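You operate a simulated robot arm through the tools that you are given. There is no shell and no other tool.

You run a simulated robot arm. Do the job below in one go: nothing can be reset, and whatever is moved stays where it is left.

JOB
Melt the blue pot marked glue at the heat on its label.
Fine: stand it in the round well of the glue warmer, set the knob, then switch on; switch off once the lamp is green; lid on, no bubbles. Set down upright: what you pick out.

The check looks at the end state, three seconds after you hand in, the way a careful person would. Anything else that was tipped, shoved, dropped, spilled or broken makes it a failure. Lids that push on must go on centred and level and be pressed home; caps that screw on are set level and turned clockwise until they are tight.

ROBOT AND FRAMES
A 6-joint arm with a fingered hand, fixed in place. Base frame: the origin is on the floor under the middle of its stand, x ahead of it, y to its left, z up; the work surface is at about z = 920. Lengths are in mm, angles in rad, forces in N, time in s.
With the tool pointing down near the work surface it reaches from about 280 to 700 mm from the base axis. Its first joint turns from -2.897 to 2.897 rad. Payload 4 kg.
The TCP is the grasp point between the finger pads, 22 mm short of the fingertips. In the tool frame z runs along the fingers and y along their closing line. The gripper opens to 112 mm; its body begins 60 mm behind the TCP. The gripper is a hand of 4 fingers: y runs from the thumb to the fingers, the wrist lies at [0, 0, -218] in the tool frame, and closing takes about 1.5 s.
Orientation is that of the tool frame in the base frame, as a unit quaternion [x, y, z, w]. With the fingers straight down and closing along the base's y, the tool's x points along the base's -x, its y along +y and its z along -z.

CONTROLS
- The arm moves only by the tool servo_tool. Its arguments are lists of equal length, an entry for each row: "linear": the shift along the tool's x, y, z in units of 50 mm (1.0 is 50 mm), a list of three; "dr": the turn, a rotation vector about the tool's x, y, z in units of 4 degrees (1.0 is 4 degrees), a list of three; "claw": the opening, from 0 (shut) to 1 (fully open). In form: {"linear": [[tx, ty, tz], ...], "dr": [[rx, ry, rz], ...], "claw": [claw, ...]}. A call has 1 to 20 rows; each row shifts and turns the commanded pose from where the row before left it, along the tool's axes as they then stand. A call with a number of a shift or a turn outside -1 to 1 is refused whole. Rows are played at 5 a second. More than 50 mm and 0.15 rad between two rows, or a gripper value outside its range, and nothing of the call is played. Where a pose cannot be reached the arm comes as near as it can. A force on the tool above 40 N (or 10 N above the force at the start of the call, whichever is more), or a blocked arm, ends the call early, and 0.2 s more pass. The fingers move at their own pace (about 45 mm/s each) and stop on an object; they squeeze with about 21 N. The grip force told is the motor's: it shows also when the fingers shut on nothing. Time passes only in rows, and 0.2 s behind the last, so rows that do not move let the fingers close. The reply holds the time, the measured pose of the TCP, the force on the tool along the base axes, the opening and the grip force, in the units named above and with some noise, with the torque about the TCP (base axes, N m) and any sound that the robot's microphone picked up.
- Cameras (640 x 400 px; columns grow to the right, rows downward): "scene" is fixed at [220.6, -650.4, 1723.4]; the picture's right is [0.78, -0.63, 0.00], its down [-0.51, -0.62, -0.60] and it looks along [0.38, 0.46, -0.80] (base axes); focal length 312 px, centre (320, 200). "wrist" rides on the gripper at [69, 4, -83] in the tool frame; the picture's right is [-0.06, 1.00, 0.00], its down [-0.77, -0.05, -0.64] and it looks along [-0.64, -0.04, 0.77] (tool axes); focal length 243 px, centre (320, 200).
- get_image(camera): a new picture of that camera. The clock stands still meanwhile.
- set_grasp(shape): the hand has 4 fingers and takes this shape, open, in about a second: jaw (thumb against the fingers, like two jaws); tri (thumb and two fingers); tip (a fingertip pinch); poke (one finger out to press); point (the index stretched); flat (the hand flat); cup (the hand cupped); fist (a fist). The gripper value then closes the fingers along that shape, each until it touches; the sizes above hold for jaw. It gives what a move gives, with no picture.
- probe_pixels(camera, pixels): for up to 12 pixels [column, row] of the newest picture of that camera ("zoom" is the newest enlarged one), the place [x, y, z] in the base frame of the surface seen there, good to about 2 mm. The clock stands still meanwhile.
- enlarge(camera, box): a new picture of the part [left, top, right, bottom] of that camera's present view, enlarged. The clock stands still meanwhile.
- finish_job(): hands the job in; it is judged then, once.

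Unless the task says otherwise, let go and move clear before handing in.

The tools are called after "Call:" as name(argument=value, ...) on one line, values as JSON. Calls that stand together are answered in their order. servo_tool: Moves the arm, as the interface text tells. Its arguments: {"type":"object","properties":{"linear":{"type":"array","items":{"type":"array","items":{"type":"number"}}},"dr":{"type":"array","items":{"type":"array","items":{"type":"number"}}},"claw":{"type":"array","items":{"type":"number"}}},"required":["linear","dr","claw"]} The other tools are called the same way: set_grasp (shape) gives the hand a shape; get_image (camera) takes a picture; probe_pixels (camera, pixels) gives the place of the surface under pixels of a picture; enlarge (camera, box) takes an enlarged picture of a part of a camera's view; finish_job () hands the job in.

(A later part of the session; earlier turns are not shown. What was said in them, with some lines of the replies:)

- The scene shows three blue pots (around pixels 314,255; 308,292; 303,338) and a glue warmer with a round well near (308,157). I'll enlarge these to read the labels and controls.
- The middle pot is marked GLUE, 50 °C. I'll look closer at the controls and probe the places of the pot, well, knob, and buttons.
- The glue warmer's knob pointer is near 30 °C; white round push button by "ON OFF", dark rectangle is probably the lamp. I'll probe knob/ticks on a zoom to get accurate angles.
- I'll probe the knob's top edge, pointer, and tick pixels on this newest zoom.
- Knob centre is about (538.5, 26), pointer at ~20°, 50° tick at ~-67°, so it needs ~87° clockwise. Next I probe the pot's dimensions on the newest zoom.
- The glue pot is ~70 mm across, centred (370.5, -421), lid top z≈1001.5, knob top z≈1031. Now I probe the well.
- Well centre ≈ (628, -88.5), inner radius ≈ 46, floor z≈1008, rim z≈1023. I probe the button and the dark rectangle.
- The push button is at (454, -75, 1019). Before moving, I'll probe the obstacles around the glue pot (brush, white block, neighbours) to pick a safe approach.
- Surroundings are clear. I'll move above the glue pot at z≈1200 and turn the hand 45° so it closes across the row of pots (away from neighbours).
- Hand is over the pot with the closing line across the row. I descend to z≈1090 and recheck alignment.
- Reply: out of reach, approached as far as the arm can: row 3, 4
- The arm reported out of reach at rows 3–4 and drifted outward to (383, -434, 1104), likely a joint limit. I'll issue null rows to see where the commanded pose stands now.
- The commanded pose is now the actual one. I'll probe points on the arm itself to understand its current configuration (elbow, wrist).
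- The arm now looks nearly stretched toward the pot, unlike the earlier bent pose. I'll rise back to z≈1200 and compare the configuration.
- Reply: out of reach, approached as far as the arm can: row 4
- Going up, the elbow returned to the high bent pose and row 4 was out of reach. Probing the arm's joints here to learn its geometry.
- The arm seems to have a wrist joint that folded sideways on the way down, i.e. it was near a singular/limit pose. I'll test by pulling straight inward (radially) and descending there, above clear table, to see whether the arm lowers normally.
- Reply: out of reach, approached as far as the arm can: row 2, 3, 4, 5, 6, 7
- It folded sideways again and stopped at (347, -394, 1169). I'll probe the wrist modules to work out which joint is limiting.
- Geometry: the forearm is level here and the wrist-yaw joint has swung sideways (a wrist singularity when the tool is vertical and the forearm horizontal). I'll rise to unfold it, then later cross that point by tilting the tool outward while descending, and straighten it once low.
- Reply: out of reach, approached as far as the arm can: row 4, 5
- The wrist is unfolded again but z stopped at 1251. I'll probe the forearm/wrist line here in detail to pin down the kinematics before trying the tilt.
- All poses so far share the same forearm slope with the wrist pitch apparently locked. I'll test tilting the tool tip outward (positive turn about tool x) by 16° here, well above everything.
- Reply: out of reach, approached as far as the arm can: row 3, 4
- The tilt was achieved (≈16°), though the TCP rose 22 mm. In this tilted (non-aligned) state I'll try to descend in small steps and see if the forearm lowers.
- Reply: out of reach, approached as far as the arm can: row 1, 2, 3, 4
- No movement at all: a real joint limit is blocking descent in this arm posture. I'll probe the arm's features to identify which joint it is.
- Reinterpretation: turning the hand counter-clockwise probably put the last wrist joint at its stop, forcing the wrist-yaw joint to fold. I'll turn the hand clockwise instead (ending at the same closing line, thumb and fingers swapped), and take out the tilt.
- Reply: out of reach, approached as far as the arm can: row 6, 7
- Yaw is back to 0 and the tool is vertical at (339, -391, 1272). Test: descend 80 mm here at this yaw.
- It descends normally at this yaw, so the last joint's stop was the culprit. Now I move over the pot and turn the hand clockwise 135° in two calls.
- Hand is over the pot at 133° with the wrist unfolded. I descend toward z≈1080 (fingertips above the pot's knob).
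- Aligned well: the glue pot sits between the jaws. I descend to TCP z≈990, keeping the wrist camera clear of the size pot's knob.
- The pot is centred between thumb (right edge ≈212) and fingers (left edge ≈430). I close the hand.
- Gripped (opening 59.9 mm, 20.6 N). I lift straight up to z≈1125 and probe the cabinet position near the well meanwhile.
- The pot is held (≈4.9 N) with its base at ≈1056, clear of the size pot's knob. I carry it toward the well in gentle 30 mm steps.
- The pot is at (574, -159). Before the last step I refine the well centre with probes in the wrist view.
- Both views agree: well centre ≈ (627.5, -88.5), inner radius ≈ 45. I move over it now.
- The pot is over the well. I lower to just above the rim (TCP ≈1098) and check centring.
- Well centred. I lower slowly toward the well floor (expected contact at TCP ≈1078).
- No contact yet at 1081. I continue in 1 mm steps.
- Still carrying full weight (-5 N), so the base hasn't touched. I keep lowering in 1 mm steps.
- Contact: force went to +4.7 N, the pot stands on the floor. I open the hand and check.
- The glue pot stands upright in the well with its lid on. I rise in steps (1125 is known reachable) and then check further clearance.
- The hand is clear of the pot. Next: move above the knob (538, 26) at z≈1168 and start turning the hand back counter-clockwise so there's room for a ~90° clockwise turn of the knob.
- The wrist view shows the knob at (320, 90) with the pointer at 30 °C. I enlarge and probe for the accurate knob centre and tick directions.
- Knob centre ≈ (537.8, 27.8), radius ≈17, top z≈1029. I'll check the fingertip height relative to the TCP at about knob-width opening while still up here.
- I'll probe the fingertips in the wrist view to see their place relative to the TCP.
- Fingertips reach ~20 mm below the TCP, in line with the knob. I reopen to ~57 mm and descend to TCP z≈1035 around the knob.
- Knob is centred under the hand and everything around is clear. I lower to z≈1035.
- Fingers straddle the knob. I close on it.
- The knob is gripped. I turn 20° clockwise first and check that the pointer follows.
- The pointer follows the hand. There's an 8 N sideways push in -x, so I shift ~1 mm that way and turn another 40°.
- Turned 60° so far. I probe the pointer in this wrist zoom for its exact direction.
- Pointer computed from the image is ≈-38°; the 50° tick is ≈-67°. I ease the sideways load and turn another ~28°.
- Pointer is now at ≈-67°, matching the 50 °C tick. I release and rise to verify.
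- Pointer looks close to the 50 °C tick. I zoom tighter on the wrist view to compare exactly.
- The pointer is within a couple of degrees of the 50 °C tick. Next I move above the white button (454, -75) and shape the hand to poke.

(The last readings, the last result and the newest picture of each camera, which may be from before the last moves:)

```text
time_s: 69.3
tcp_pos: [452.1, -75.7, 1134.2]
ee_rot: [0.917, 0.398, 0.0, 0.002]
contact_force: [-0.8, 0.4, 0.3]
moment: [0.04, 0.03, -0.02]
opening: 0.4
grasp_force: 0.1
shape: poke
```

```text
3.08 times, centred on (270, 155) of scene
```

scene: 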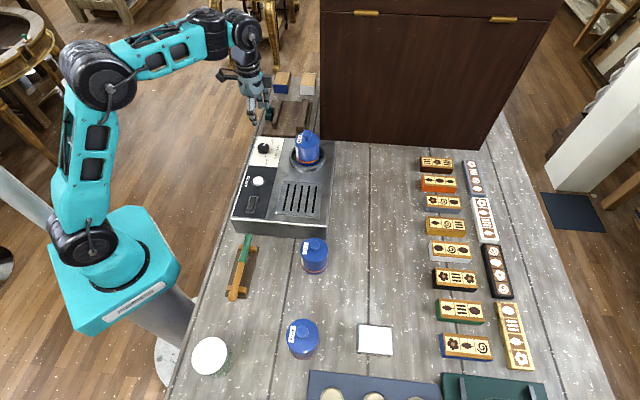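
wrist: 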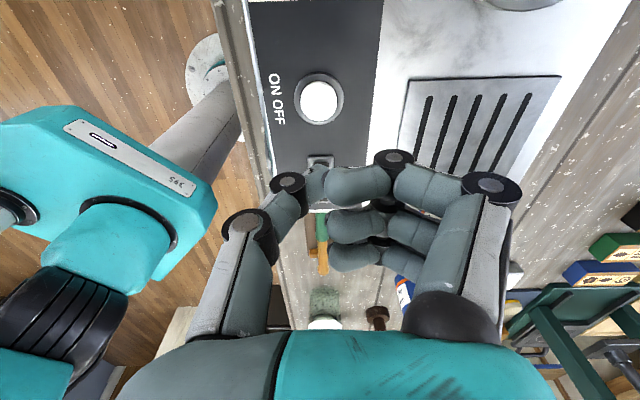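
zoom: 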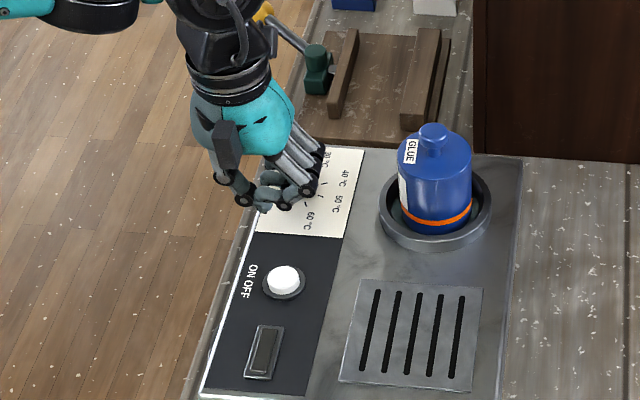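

The poke shape looks curled, with the opening reading 0.4. I'll see what claw=1 does in this shape before using it.

Call:
servo_tool(linear=[[0, 0, 0], [0, 0, 0], [0, 0, 0], [0, 0, 0], [0, 0, 0], [0, 0, 0]], dr=[[0, 0, 0], [0, 0, 0], [0, 0, 0], [0, 0, 0], [0, 0, 0], [0, 0, 0]], claw=[1, 1, 1, 1, 1, 1])

Call:
get_image(camera="wrist")

Call:
enlarge(camera="scene", box=[230, 105, 310, 165])

```text
time_s: 70.7
tcp_pos: [451.1, -74.8, 1134.0]
ee_rot: [0.917, 0.399, 0.001, 0.002]
contact_force: [-0.5, -0.5, -0.7]
moment: [0.01, -0.01, 0.0]
opening: 0.0
grasp_force: 0.1
shape: poke
```

```text
taken
```

wrist: 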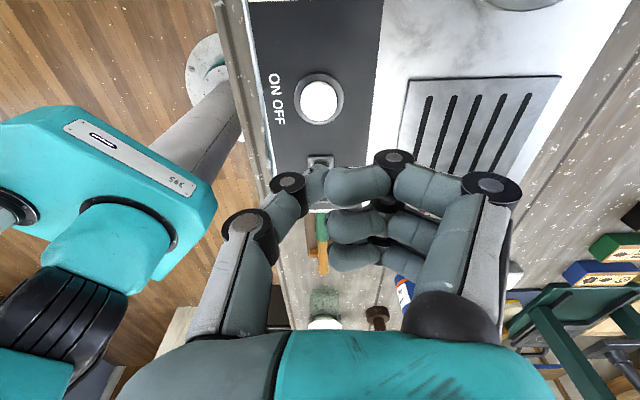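

```text
6.67 times, centred on (270, 135) of scene
```

zoom: 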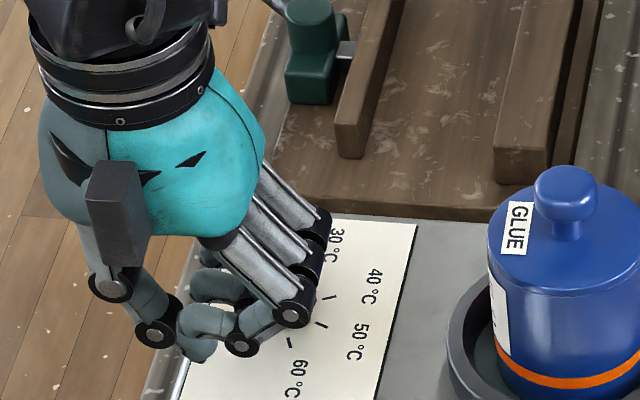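

The poke shape stays curled with only the thumb tip slightly lower. I'll try "point", which should stretch the index finger.

Call:
set_grasp(shape="point")

Call:
get_image(camera="wrist")

Call:
enlarge(camera="scene", box=[230, 105, 310, 165])

```text
time_s: 71.6
tcp_pos: [452.5, -76.2, 1133.4]
ee_rot: [0.917, 0.399, 0.001, 0.002]
contact_force: [0.8, 0.6, -0.1]
moment: [0.03, 0.01, -0.02]
opening: 105.8
grasp_force: 0.0
shape: point
```

```text
taken
```

wrist: 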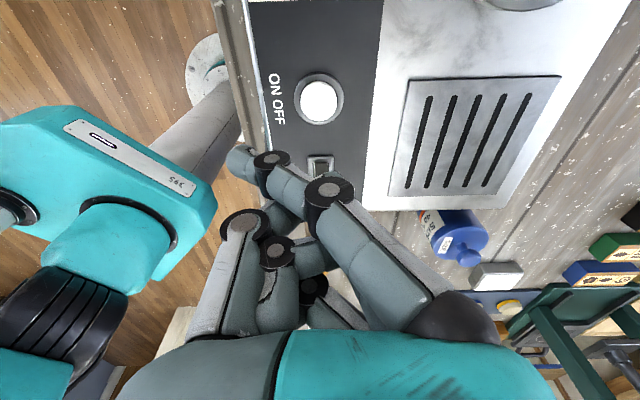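

```text
6.67 times, centred on (270, 135) of scene
```

zoom: 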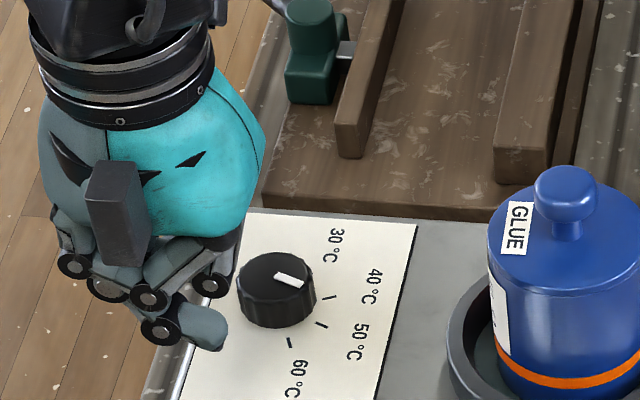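

In "point", a finger stretches across toward the thumb side. I'll probe the fingertip to see where it is relative to the TCP.

Call:
probe_pixels(camera="wrist", pixels=[[235, 158], [248, 165], [285, 180], [270, 158], [330, 188], [320, 262], [310, 285]])

Call:
probe_pixels(camera="zoom", pixels=[[215, 330], [190, 310], [215, 345], [160, 330], [210, 285], [75, 265]])

```text
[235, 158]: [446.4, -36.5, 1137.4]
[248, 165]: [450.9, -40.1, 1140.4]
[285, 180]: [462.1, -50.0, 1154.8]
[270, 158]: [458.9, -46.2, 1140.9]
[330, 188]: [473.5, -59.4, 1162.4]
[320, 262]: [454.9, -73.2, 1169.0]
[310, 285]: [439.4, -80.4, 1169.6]
```

```text
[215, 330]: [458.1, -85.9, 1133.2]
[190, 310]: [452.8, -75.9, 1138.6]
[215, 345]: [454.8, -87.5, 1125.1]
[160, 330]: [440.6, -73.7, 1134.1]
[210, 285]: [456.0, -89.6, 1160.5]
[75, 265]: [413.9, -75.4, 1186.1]
```

Neither gives a clear downward finger. I'll look at the "tip" pinch shape closed, which may give a single well-defined low tip.

Call:
set_grasp(shape="tip")

Call:
servo_tool(linear=[[0, 0, 0], [0, 0, 0], [0, 0, 0], [0, 0, 0], [0, 0, 0], [0, 0, 0], [0, 0, 0], [0, 0, 0]], dr=[[0, 0, 0], [0, 0, 0], [0, 0, 0], [0, 0, 0], [0, 0, 0], [0, 0, 0], [0, 0, 0], [0, 0, 0]], claw=[0, 0, 0, 0, 0, 0, 0, 0])

Call:
get_image(camera="wrist")

Call:
enlarge(camera="scene", box=[230, 105, 310, 165])

```text
time_s: 72.5
tcp_pos: [451.6, -74.8, 1134.4]
ee_rot: [0.917, 0.398, 0.001, 0.001]
contact_force: [0.1, -0.2, -0.9]
moment: [0.02, -0.02, 0.0]
opening: 111.7
grasp_force: 0.2
shape: tip
```

```text
time_s: 74.3
tcp_pos: [452.2, -75.0, 1133.7]
ee_rot: [0.917, 0.399, 0.001, 0.001]
contact_force: [-0.1, -0.7, -0.3]
moment: [0.0, -0.04, 0.0]
opening: 0.0
grasp_force: 20.7
shape: tip
```

```text
taken
```

wrist: 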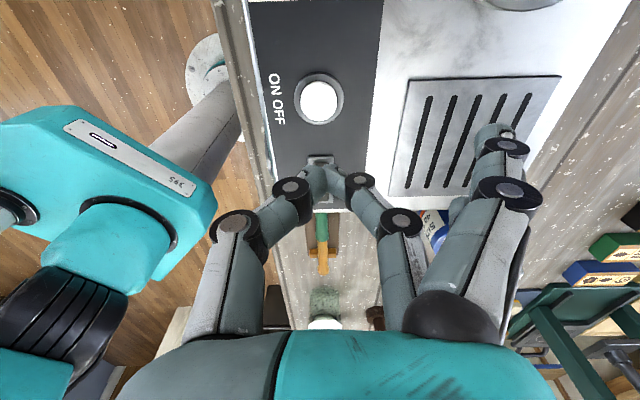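

```text
6.67 times, centred on (270, 135) of scene
```

zoom: 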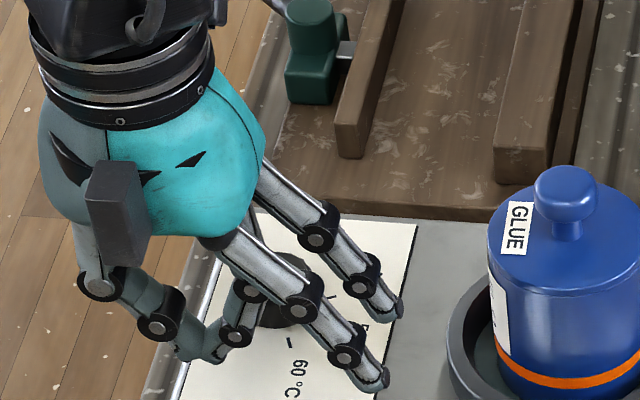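

In "tip" the two idle fingers stick out lower at the side, so they'd hit the panel first. I'll check the closed "jaw" shape instead.

Call:
set_grasp(shape="jaw")

Call:
servo_tool(linear=[[0, 0, 0], [0, 0, 0], [0, 0, 0], [0, 0, 0], [0, 0, 0], [0, 0, 0], [0, 0, 0], [0, 0, 0]], dr=[[0, 0, 0], [0, 0, 0], [0, 0, 0], [0, 0, 0], [0, 0, 0], [0, 0, 0], [0, 0, 0], [0, 0, 0]], claw=[0, 0, 0, 0, 0, 0, 0, 0])

Call:
get_image(camera="wrist")

Call:
enlarge(camera="scene", box=[230, 105, 310, 165])

```text
time_s: 75.2
tcp_pos: [451.8, -75.1, 1134.3]
ee_rot: [0.917, 0.399, 0.0, 0.001]
contact_force: [0.7, 0.3, 0.4]
moment: [0.0, -0.01, 0.03]
opening: 111.9
grasp_force: 0.1
shape: jaw
```

```text
time_s: 77.0
tcp_pos: [453.0, -74.6, 1134.5]
ee_rot: [0.917, 0.399, 0.001, 0.001]
contact_force: [-0.3, -0.4, -0.1]
moment: [0.01, -0.01, 0.0]
opening: 0.0
grasp_force: 20.4
shape: jaw
```

```text
taken
```

wrist: 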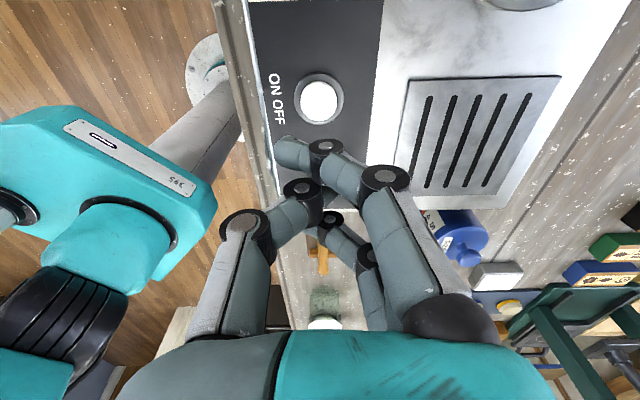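

```text
6.67 times, centred on (270, 135) of scene
```

zoom: 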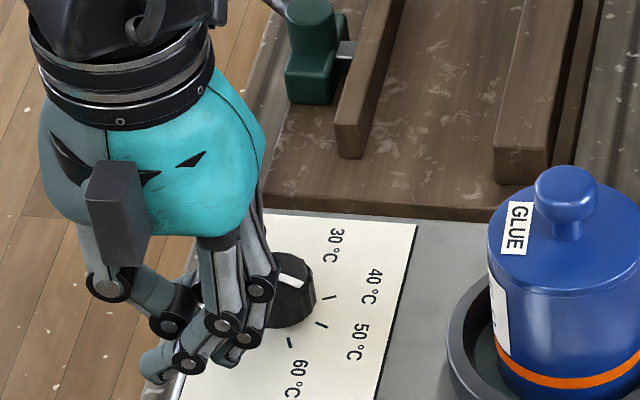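

Closed jaw crosses the fingers over; a nearly closed jaw (≈12 mm) should give level tips around the TCP axis. I'll set that and re-probe the button centre.

Call:
servo_tool(linear=[[0, 0, 0], [0, 0, 0], [0, 0, 0], [0, 0, 0], [0, 0, 0]], dr=[[0, 0, 0], [0, 0, 0], [0, 0, 0], [0, 0, 0], [0, 0, 0]], claw=[0.12, 0.12, 0.12, 0.12, 0.12])

Call:
get_image(camera="wrist")

Call:
enlarge(camera="scene", box=[230, 105, 310, 165])

Call:
probe_pixels(camera="wrist", pixels=[[320, 102], [303, 102], [337, 102], [320, 86], [320, 119], [297, 100], [342, 100], [320, 155]])

Call:
probe_pixels(camera="zoom", pixels=[[160, 350], [175, 360], [190, 365], [205, 360], [220, 355], [235, 350]])

```text
time_s: 78.2
tcp_pos: [451.7, -75.7, 1134.3]
ee_rot: [0.917, 0.399, 0.0, 0.001]
contact_force: [-0.2, -0.3, 0.4]
moment: [-0.01, -0.03, -0.03]
opening: 13.0
grasp_force: 0.1
shape: jaw
```

```text
taken
```

wrist: 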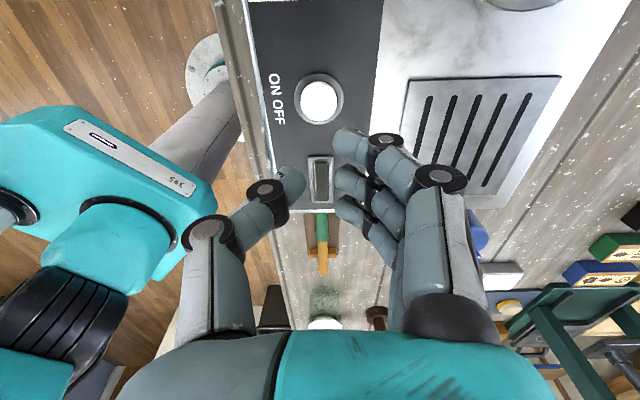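

```text
6.67 times, centred on (270, 135) of scene
```

zoom: 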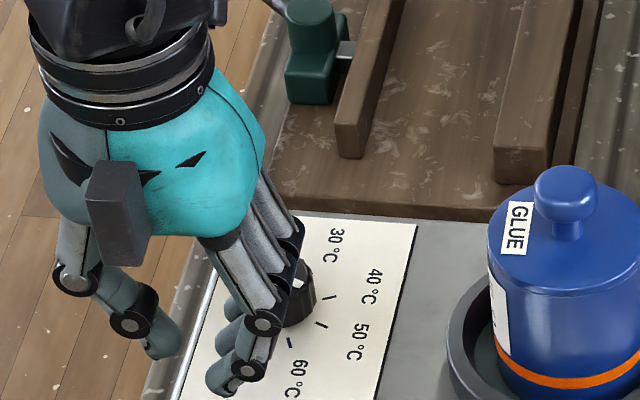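

```text
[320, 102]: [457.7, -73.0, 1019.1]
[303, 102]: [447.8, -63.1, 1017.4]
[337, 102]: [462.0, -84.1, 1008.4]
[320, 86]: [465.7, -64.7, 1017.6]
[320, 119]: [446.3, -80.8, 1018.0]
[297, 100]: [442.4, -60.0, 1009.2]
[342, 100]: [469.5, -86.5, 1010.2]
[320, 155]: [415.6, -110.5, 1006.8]
```

```text
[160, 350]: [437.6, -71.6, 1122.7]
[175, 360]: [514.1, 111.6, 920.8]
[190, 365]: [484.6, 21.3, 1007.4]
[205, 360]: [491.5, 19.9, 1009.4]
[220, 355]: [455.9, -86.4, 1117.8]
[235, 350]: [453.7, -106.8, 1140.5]
```

Button centre ≈ (455, -74), top 1019. I probe the fingertips in this near-closed shape to decide which tip to press with.

Call:
probe_pixels(camera="wrist", pixels=[[337, 138], [350, 140], [338, 176], [350, 178], [339, 206], [350, 208], [303, 178], [290, 182]])

Call:
probe_pixels(camera="zoom", pixels=[[222, 385], [215, 375], [230, 330], [225, 310], [165, 345], [228, 392]])

```text
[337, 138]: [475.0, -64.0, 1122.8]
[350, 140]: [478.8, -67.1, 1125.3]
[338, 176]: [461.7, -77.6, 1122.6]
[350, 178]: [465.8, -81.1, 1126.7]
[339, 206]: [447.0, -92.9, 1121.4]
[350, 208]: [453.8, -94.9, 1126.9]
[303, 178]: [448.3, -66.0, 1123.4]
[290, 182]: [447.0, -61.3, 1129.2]
```

```text
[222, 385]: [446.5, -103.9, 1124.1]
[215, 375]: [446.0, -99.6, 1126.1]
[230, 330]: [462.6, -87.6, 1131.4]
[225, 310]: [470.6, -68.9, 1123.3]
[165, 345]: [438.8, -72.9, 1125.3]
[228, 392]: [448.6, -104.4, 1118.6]
```

I'll press with the thumb tip, which stands alone: open to ~34 mm, tilt 8° so the thumb is lowest, and bring it over the button, stopping ~15 mm above.

Call:
servo_tool(linear=[[-0.02, 0.446, 0], [0, 0, 0], [0, 0, 0], [0, -0.0537, 0.382], [0, -0.0537, 0.382], [0, -0.0537, 0.382], [0, -0.0537, 0.382], [0, 0, 0]], dr=[[0, 0, 0], [-1, 0, 0], [-1, 0, 0], [0, 0, 0], [0, 0, 0], [0, 0, 0], [0, 0, 0], [0, 0, 0]], claw=[0.3, 0.3, 0.3, 0.3, 0.3, 0.3, 0.3, 0.3])

Call:
get_image(camera="wrist")

Call:
enlarge(camera="scene", box=[225, 130, 305, 190])

```text
time_s: 80.0
tcp_pos: [468.3, -91.6, 1056.9]
ee_rot: [0.915, 0.398, 0.028, 0.065]
contact_force: [0.0, -0.5, -0.5]
moment: [0.03, -0.02, -0.03]
opening: 33.2
grasp_force: 0.0
shape: jaw
```

```text
taken
```

wrist: 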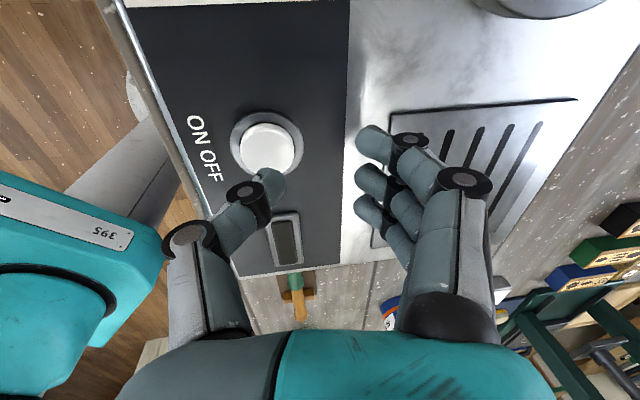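

```text
6.67 times, centred on (265, 160) of scene
```

zoom: 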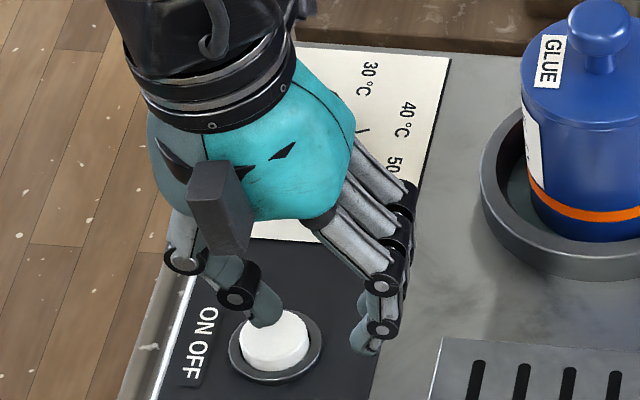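

The thumb tip is above the button (wrist (270,180) vs button (268,148), consistent with parallax). I descend 12 mm, then go in 1 mm steps.

Call:
servo_tool(linear=[[0, -0.0111, 0.0792], [0, -0.0111, 0.0792], [0, -0.0083, 0.0594], [0, 0, 0]], dr=[[0, 0, 0], [0, 0, 0], [0, 0, 0], [0, 0, 0]], claw=[0.3, 0.3, 0.3, 0.3])

Call:
enlarge(camera="scene", box=[235, 155, 299, 205])

Call:
enlarge(camera="wrist", box=[200, 90, 360, 210])

```text
time_s: 81.0
tcp_pos: [467.4, -89.4, 1045.3]
ee_rot: [0.915, 0.398, 0.028, 0.066]
contact_force: [0.0, 0.1, 0.3]
moment: [-0.01, 0.03, 0.02]
opening: 33.3
grasp_force: 0.1
shape: jaw
```

```text
8.00 times, centred on (267, 180) of scene
```

zoom: 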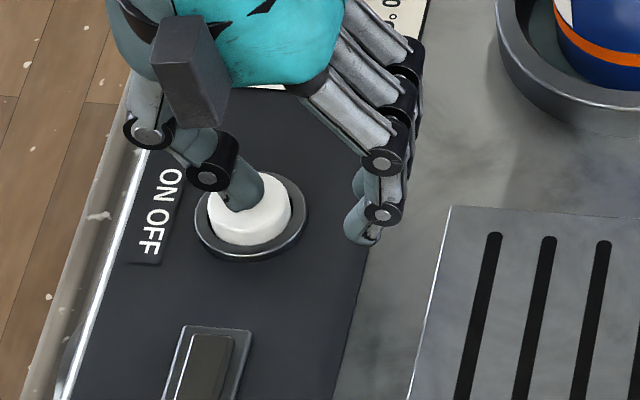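

```text
3.33 times, centred on (280, 150) of wrist
```

zoom: 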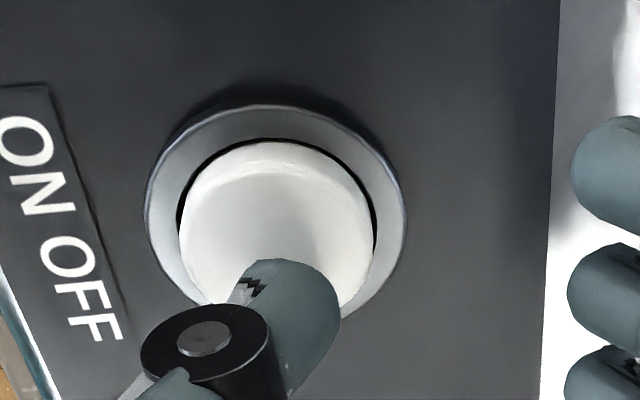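

The thumb tip is about 3 mm above the button's middle. I press in 1 mm steps.

Call:
servo_tool(linear=[[0, -0.0028, 0.0198], [0, -0.0028, 0.0198], [0, -0.0028, 0.0198], [0, 0, 0]], dr=[[0, 0, 0], [0, 0, 0], [0, 0, 0], [0, 0, 0]], claw=[0.3, 0.3, 0.3, 0.3])

```text
time_s: 82.0
tcp_pos: [469.5, -90.1, 1041.9]
ee_rot: [0.915, 0.397, 0.029, 0.066]
contact_force: [0.1, 0.0, 1.2]
moment: [0.04, 0.04, 0.0]
opening: 33.1
grasp_force: 0.0
shape: jaw
```

Call:
servo_tool(linear=[[0, -0.0028, 0.0198], [0, -0.0028, 0.0198], [0, 0, 0]], dr=[[0, 0, 0], [0, 0, 0], [0, 0, 0]], claw=[0.3, 0.3, 0.3])

Call:
enlarge(camera="scene", box=[235, 165, 299, 215])

```text
time_s: 82.8
tcp_pos: [467.8, -91.1, 1040.8]
ee_rot: [0.915, 0.397, 0.029, 0.066]
contact_force: [0.3, 0.2, 2.4]
moment: [0.03, 0.05, -0.02]
opening: 32.9
grasp_force: 0.1
shape: jaw
heard: click
```

```text
8.00 times, centred on (267, 190) of scene
```

zoom: 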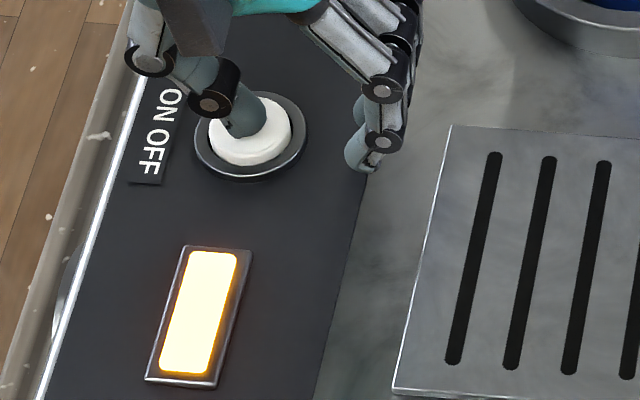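

A click was heard and the lamp is glowing amber: it's on. I lift 6 mm off the button and watch the lamp.

Call:
servo_tool(linear=[[0, 0.0084, -0.0594], [0, 0.0084, -0.0594], [0, 0, 0]], dr=[[0, 0, 0], [0, 0, 0], [0, 0, 0]], claw=[0.3, 0.3, 0.3])

Call:
enlarge(camera="scene", box=[225, 120, 345, 220])

```text
time_s: 83.6
tcp_pos: [468.6, -90.7, 1047.8]
ee_rot: [0.915, 0.398, 0.029, 0.065]
contact_force: [0.7, 0.1, -0.2]
moment: [0.02, 0.02, -0.01]
opening: 33.3
grasp_force: 0.0
shape: jaw
```

```text
4.00 times, centred on (285, 170) of scene
```

zoom: 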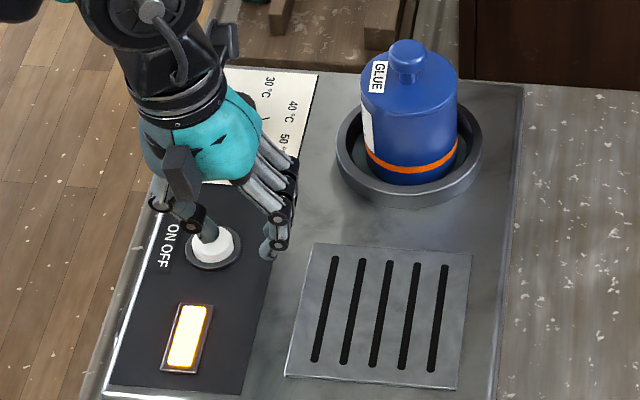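

The lamp remains amber (heating). I wait about 2 s and check again.

Call:
servo_tool(linear=[[0, 0, 0], [0, 0, 0], [0, 0, 0], [0, 0, 0], [0, 0, 0], [0, 0, 0], [0, 0, 0], [0, 0, 0], [0, 0, 0], [0, 0, 0]], dr=[[0, 0, 0], [0, 0, 0], [0, 0, 0], [0, 0, 0], [0, 0, 0], [0, 0, 0], [0, 0, 0], [0, 0, 0], [0, 0, 0], [0, 0, 0]], claw=[0.3, 0.3, 0.3, 0.3, 0.3, 0.3, 0.3, 0.3, 0.3, 0.3])

Call:
enlarge(camera="scene", box=[225, 120, 345, 220])

```text
time_s: 85.8
tcp_pos: [468.1, -89.6, 1047.3]
ee_rot: [0.915, 0.398, 0.029, 0.066]
contact_force: [0.6, -0.2, -0.7]
moment: [0.01, 0.01, 0.0]
opening: 33.3
grasp_force: 0.1
shape: jaw
```

```text
4.00 times, centred on (285, 170) of scene
```

zoom: 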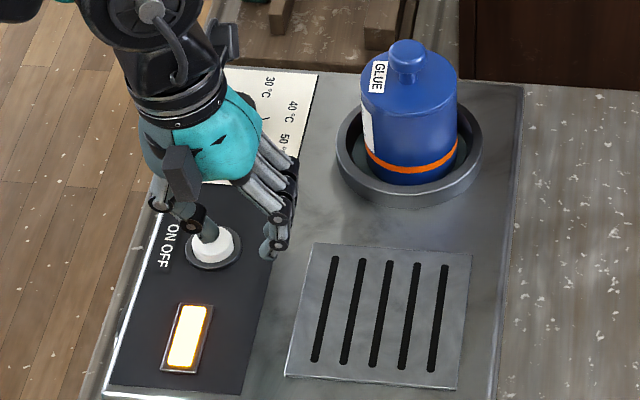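

Still amber, no change on the pot. I keep waiting ~2 s at a time.

Call:
servo_tool(linear=[[0, 0, 0], [0, 0, 0], [0, 0, 0], [0, 0, 0], [0, 0, 0], [0, 0, 0], [0, 0, 0], [0, 0, 0], [0, 0, 0], [0, 0, 0]], dr=[[0, 0, 0], [0, 0, 0], [0, 0, 0], [0, 0, 0], [0, 0, 0], [0, 0, 0], [0, 0, 0], [0, 0, 0], [0, 0, 0], [0, 0, 0]], claw=[0.3, 0.3, 0.3, 0.3, 0.3, 0.3, 0.3, 0.3, 0.3, 0.3])

Call:
enlarge(camera="scene", box=[225, 120, 345, 220])

```text
time_s: 88.0
tcp_pos: [468.6, -89.8, 1046.8]
ee_rot: [0.915, 0.398, 0.029, 0.065]
contact_force: [1.1, 0.0, -0.3]
moment: [0.01, 0.01, -0.01]
opening: 33.1
grasp_force: 0.0
shape: jaw
```

```text
4.00 times, centred on (285, 170) of scene
```

zoom: 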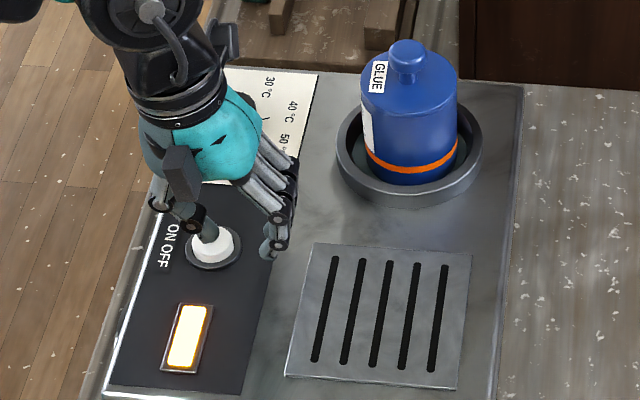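

Still amber at 88 s. I continue waiting.

Call:
servo_tool(linear=[[0, 0, 0], [0, 0, 0], [0, 0, 0], [0, 0, 0], [0, 0, 0], [0, 0, 0], [0, 0, 0], [0, 0, 0], [0, 0, 0], [0, 0, 0]], dr=[[0, 0, 0], [0, 0, 0], [0, 0, 0], [0, 0, 0], [0, 0, 0], [0, 0, 0], [0, 0, 0], [0, 0, 0], [0, 0, 0], [0, 0, 0]], claw=[0.3, 0.3, 0.3, 0.3, 0.3, 0.3, 0.3, 0.3, 0.3, 0.3])

Call:
enlarge(camera="scene", box=[225, 120, 345, 220])

```text
time_s: 90.2
tcp_pos: [468.2, -90.6, 1046.6]
ee_rot: [0.915, 0.398, 0.029, 0.066]
contact_force: [0.1, 0.6, 0.3]
moment: [0.03, 0.01, -0.01]
opening: 33.3
grasp_force: 0.0
shape: jaw
```

```text
4.00 times, centred on (285, 170) of scene
```

zoom: 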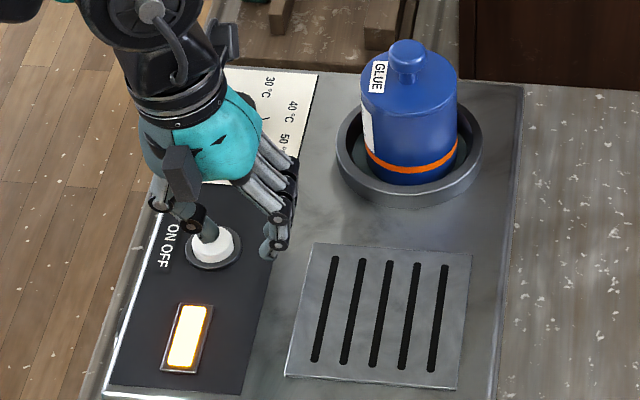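

Still amber at 90 s. Waiting on.

Call:
servo_tool(linear=[[0, 0, 0], [0, 0, 0], [0, 0, 0], [0, 0, 0], [0, 0, 0], [0, 0, 0], [0, 0, 0], [0, 0, 0], [0, 0, 0], [0, 0, 0]], dr=[[0, 0, 0], [0, 0, 0], [0, 0, 0], [0, 0, 0], [0, 0, 0], [0, 0, 0], [0, 0, 0], [0, 0, 0], [0, 0, 0], [0, 0, 0]], claw=[0.3, 0.3, 0.3, 0.3, 0.3, 0.3, 0.3, 0.3, 0.3, 0.3])

Call:
enlarge(camera="scene", box=[225, 120, 345, 220])

```text
time_s: 92.4
tcp_pos: [468.7, -90.9, 1047.3]
ee_rot: [0.915, 0.398, 0.029, 0.066]
contact_force: [0.1, 0.4, 0.7]
moment: [0.02, 0.02, -0.02]
opening: 33.4
grasp_force: 0.0
shape: jaw
```

```text
4.00 times, centred on (285, 170) of scene
```

zoom: 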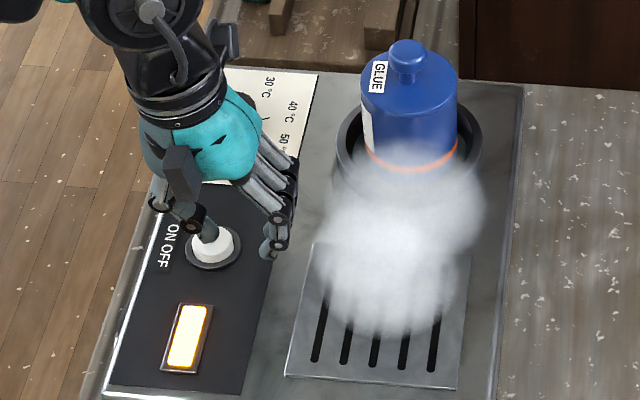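

Steam has started rising near the grill (zoom (400,240)); lamp is still amber. I check at shorter intervals now.

Call:
servo_tool(linear=[[0, 0, 0], [0, 0, 0], [0, 0, 0], [0, 0, 0]], dr=[[0, 0, 0], [0, 0, 0], [0, 0, 0], [0, 0, 0]], claw=[0.3, 0.3, 0.3, 0.3])

Call:
enlarge(camera="scene", box=[225, 120, 345, 220])

```text
time_s: 93.4
tcp_pos: [469.4, -91.2, 1046.9]
ee_rot: [0.915, 0.398, 0.029, 0.066]
contact_force: [0.1, 0.7, 0.5]
moment: [-0.02, 0.02, -0.01]
opening: 33.4
grasp_force: 0.0
shape: jaw
```

```text
4.00 times, centred on (285, 170) of scene
```

zoom: 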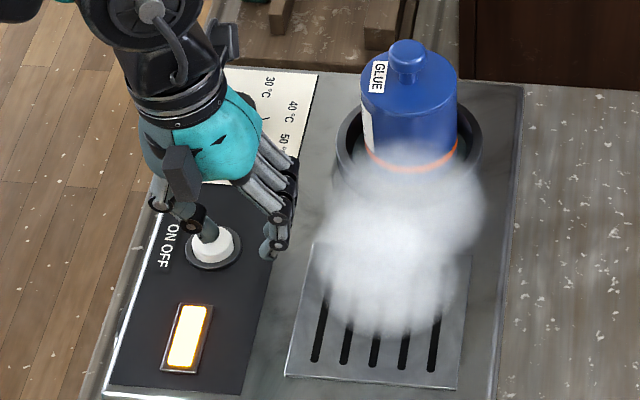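

Lamp still amber with steady steam from the vent. I keep watching closely.

Call:
servo_tool(linear=[[0, 0, 0], [0, 0, 0], [0, 0, 0], [0, 0, 0], [0, 0, 0]], dr=[[0, 0, 0], [0, 0, 0], [0, 0, 0], [0, 0, 0], [0, 0, 0]], claw=[0.3, 0.3, 0.3, 0.3, 0.3])

Call:
enlarge(camera="scene", box=[225, 120, 345, 220])

```text
time_s: 94.6
tcp_pos: [469.4, -90.3, 1047.5]
ee_rot: [0.915, 0.398, 0.028, 0.066]
contact_force: [-0.3, -0.2, 0.9]
moment: [0.0, 0.04, -0.03]
opening: 33.2
grasp_force: 0.0
shape: jaw
```

```text
4.00 times, centred on (285, 170) of scene
```

zoom: 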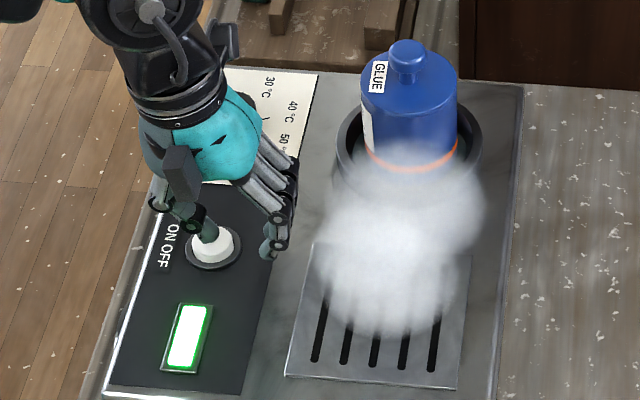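

Lamp is green. I press the button now and lift off again.

Call:
servo_tool(linear=[[0, -0.0098, 0.0693], [0, -0.0098, 0.0693], [0, 0, 0], [0, 0.0098, -0.0693], [0, 0.0098, -0.0693]], dr=[[0, 0, 0], [0, 0, 0], [0, 0, 0], [0, 0, 0], [0, 0, 0]], claw=[0.3, 0.3, 0.3, 0.3, 0.3])

Call:
enlarge(camera="scene", box=[225, 120, 345, 220])

```text
time_s: 95.8
tcp_pos: [467.0, -91.1, 1046.9]
ee_rot: [0.915, 0.398, 0.028, 0.065]
contact_force: [0.3, 0.5, 0.5]
moment: [-0.02, -0.02, 0.02]
opening: 33.3
grasp_force: 0.1
shape: jaw
heard: click
```

```text
4.00 times, centred on (285, 170) of scene
```

zoom: 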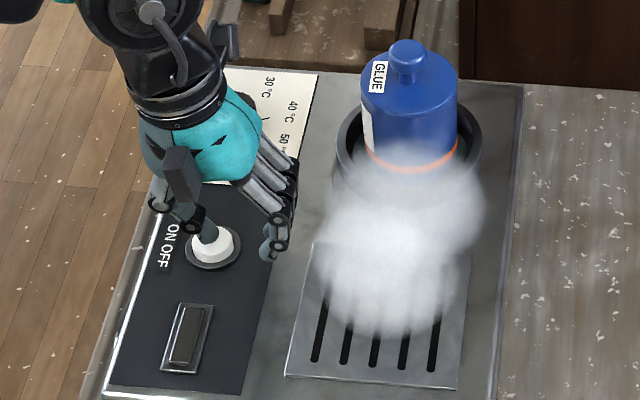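

The lamp is off after the click. I lift clear of the button, straighten the hand and back away upward.

Call:
servo_tool(linear=[[0, 0.0556, -0.396], [0, 0.0556, -0.396], [0, 0.0556, -0.396], [0, 0.0556, -0.396], [0, 0.0556, -0.396], [0, 0, 0], [0, 0, 0], [-0.5, 0, -0.3], [-0.5, 0, -0.3], [0, 0, 0]], dr=[[0, 0, 0], [0, 0, 0], [0, 0, 0], [0, 0, 0], [0, 0, 0], [1, 0, 0], [1, 0, 0], [0, 0, 0], [0, 0, 0], [0, 0, 0]], claw=[0.3, 0.3, 0.3, 0.3, 0.3, 0.3, 0.3, 0.3, 0.3, 0.3])

Call:
get_image(camera="scene")

Call:
enlarge(camera="scene", box=[225, 115, 345, 225])

```text
time_s: 98.0
tcp_pos: [432.3, -126.2, 1176.5]
ee_rot: [0.917, 0.399, 0.001, 0.002]
contact_force: [0.2, -0.3, 0.4]
moment: [-0.02, -0.01, -0.03]
opening: 33.5
grasp_force: 0.0
shape: jaw
```

```text
taken
```

scene: 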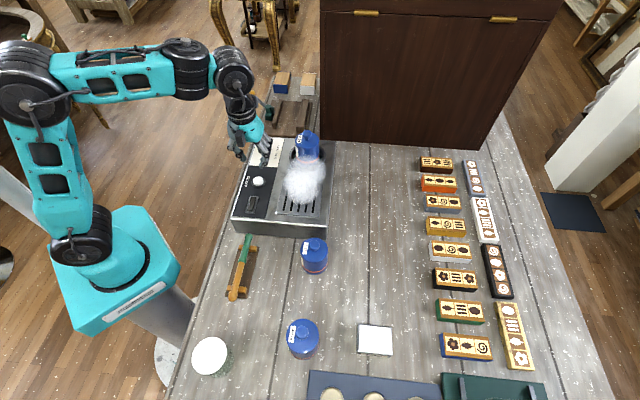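

```text
3.64 times, centred on (285, 170) of scene
```

zoom: 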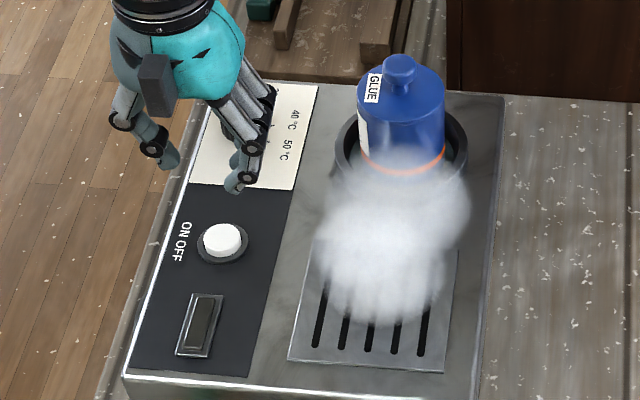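

Steam still hangs near the vent with the lamp off. I'll back off further and wait a bit to see whether it clears.

Call:
servo_tool(linear=[[-0.5, 0, -0.3], [-0.3, 0, -0.2], [0, 0, 0], [0, 0, 0], [0, 0, 0], [0, 0, 0], [0, 0, 0], [0, 0, 0], [0, 0, 0], [0, 0, 0], [0, 0, 0], [0, 0, 0]], dr=[[0, 0, 0], [0, 0, 0], [0, 0, 0], [0, 0, 0], [0, 0, 0], [0, 0, 0], [0, 0, 0], [0, 0, 0], [0, 0, 0], [0, 0, 0], [0, 0, 0], [0, 0, 0]], claw=[1, 1, 1, 1, 1, 1, 1, 1, 1, 1, 1, 1])

Call:
get_image(camera="scene")

Call:
probe_pixels(camera="scene", pixels=[[305, 180], [296, 172], [318, 175], [305, 195], [307, 132], [307, 165]])

Call:
enlarge(camera="scene", box=[225, 115, 345, 225])

```text
time_s: 100.6
tcp_pos: [406.7, -156.1, 1201.7]
ee_rot: [0.917, 0.398, 0.0, 0.002]
contact_force: [1.2, -0.4, 0.1]
moment: [-0.01, -0.02, 0.01]
opening: 111.9
grasp_force: 0.0
shape: jaw
```

```text
taken
```

scene: 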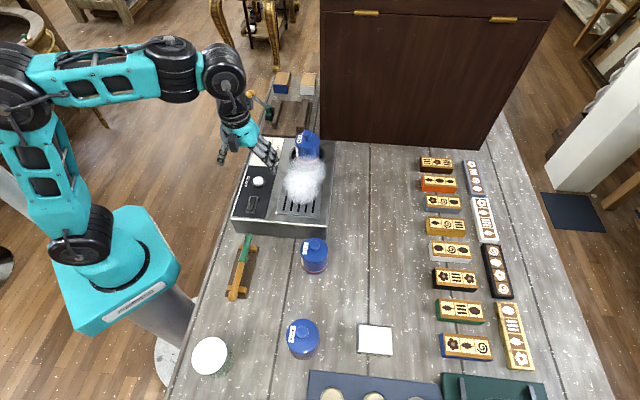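

```text
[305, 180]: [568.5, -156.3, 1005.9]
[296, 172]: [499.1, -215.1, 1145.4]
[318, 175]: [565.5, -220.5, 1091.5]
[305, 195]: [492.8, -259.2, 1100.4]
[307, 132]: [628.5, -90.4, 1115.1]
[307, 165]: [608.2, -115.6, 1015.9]
```

```text
3.64 times, centred on (285, 170) of scene
```

zoom: 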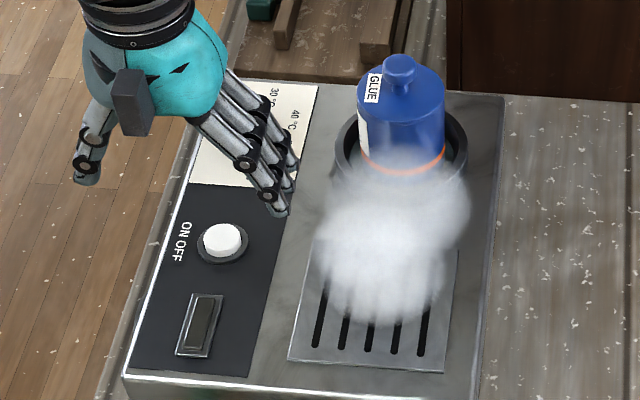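

The pot's knob top reads (628.5, -90.4, 1115): upright and centred in the well. I wait a few more seconds and move the hand further off to view everything.

Call:
servo_tool(linear=[[-0.5, 0, -0.3], [-0.5, 0, -0.3], [-0.3, 0, -0.2], [0, 0, 0], [0, 0, 0], [0, 0, 0], [0, 0, 0], [0, 0, 0], [0, 0, 0], [0, 0, 0], [0, 0, 0], [0, 0, 0], [0, 0, 0], [0, 0, 0], [0, 0, 0], [0, 0, 0], [0, 0, 0], [0, 0, 0], [0, 0, 0], [0, 0, 0]], dr=[[0, 0, 0], [0, 0, 0], [0, 0, 0], [0, 0, 0], [0, 0, 0], [0, 0, 0], [0, 0, 0], [0, 0, 0], [0, 0, 0], [0, 0, 0], [0, 0, 0], [0, 0, 0], [0, 0, 0], [0, 0, 0], [0, 0, 0], [0, 0, 0], [0, 0, 0], [0, 0, 0], [0, 0, 0], [0, 0, 0]], claw=[1, 1, 1, 1, 1, 1, 1, 1, 1, 1, 1, 1, 1, 1, 1, 1, 1, 1, 1, 1])

Call:
get_image(camera="scene")

Call:
enlarge(camera="scene", box=[225, 115, 345, 225])

```text
time_s: 104.8
tcp_pos: [362.7, -204.0, 1241.8]
ee_rot: [0.917, 0.399, 0.001, 0.001]
contact_force: [-0.9, 0.1, 0.3]
moment: [-0.04, -0.01, 0.0]
opening: 112.0
grasp_force: 0.1
shape: jaw
```

```text
taken
```

scene: 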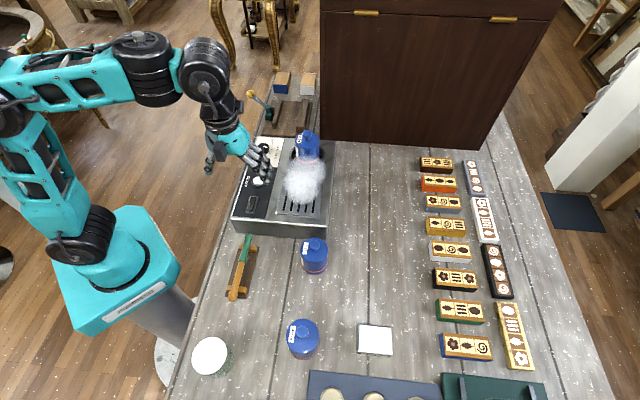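

```text
3.64 times, centred on (285, 170) of scene
```

zoom: 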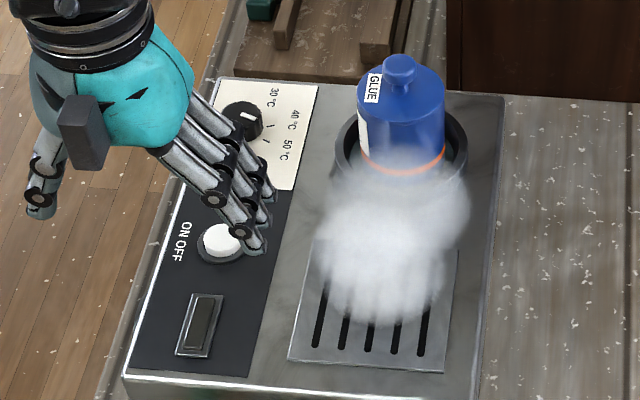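

The lamp is off and the steam is just hanging over the vent grill. A final close check on the knob, the pot and lid, and the neighbouring pots.

Call:
enlarge(camera="scene", box=[245, 130, 285, 160])

Call:
enlarge(camera="scene", box=[284, 122, 332, 172])

Call:
enlarge(camera="scene", box=[190, 225, 400, 385])

Call:
get_image(camera="wrist")

```text
13.33 times, centred on (265, 145) of scene
```

zoom: 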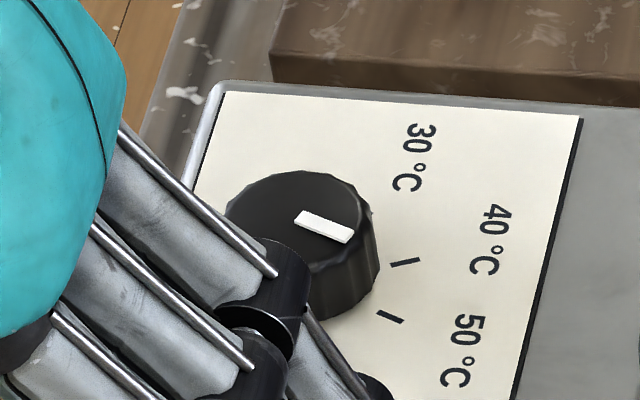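

```text
8.00 times, centred on (308, 147) of scene
```

zoom: 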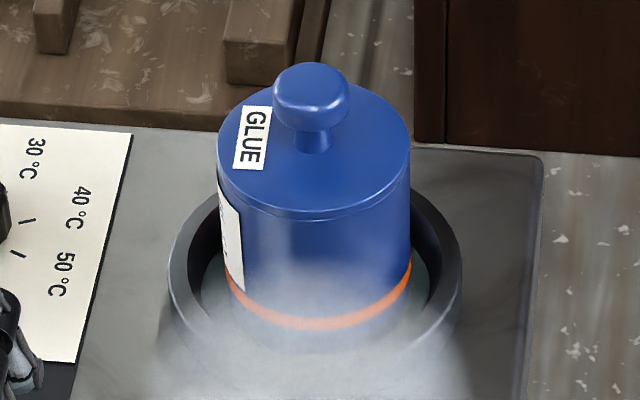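

```text
2.50 times, centred on (295, 305) of scene
```

zoom: 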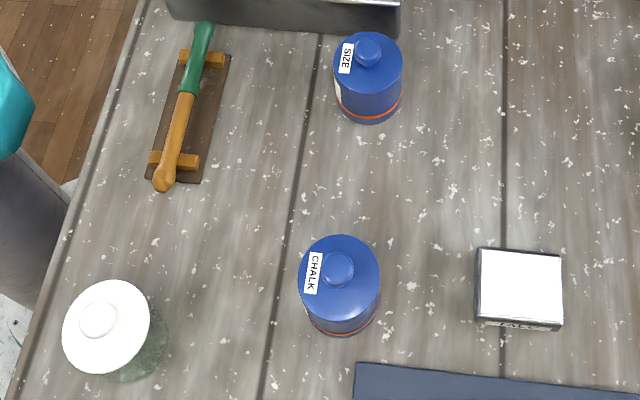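

```text
taken
```

wrist: 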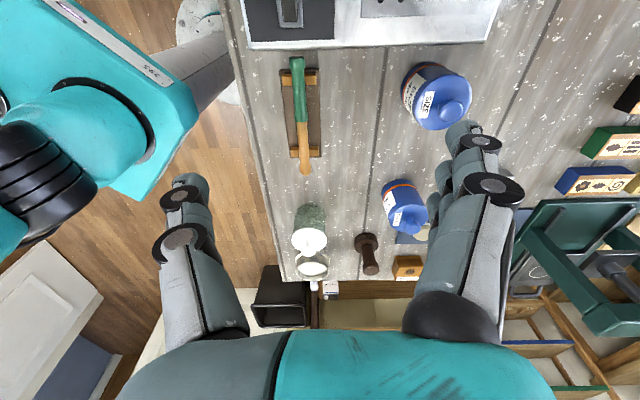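

The knob points at 50 °C, the lamp is dark after green, and the glue pot stands upright in the well with its lid on and level. The other pots and tools are untouched and the hand is empty and clear, so I hand in the job.

Call:
finish_job()

```text
The job is handed in.
```

The glue pot is melted at 50 °C, the heat on its label, and the job is handed in; no verdict has come back.

- **Pot:** it stands upright and centred in the round well with its lid on and level. I left it there after melting, since the job only asked for it to be stood in the well.
- **Heat:** I turned the knob from 30 °C to within about 3 degrees of turn of the 50 °C mark before switching on. The lamp glowed amber for about 11 s, and I switched off about a second after seeing it green. The lamp is now dark.
- **Steam:** a cloud appeared over the vent grill about 2 s before the lamp turned green and was still there when I handed in, about 9 s after switching off. With the lid on I could not look inside for bubbles.
- **Everything else:** the size and chalk pots and the brush are where they were. The hand is empty and clear of the warmer.
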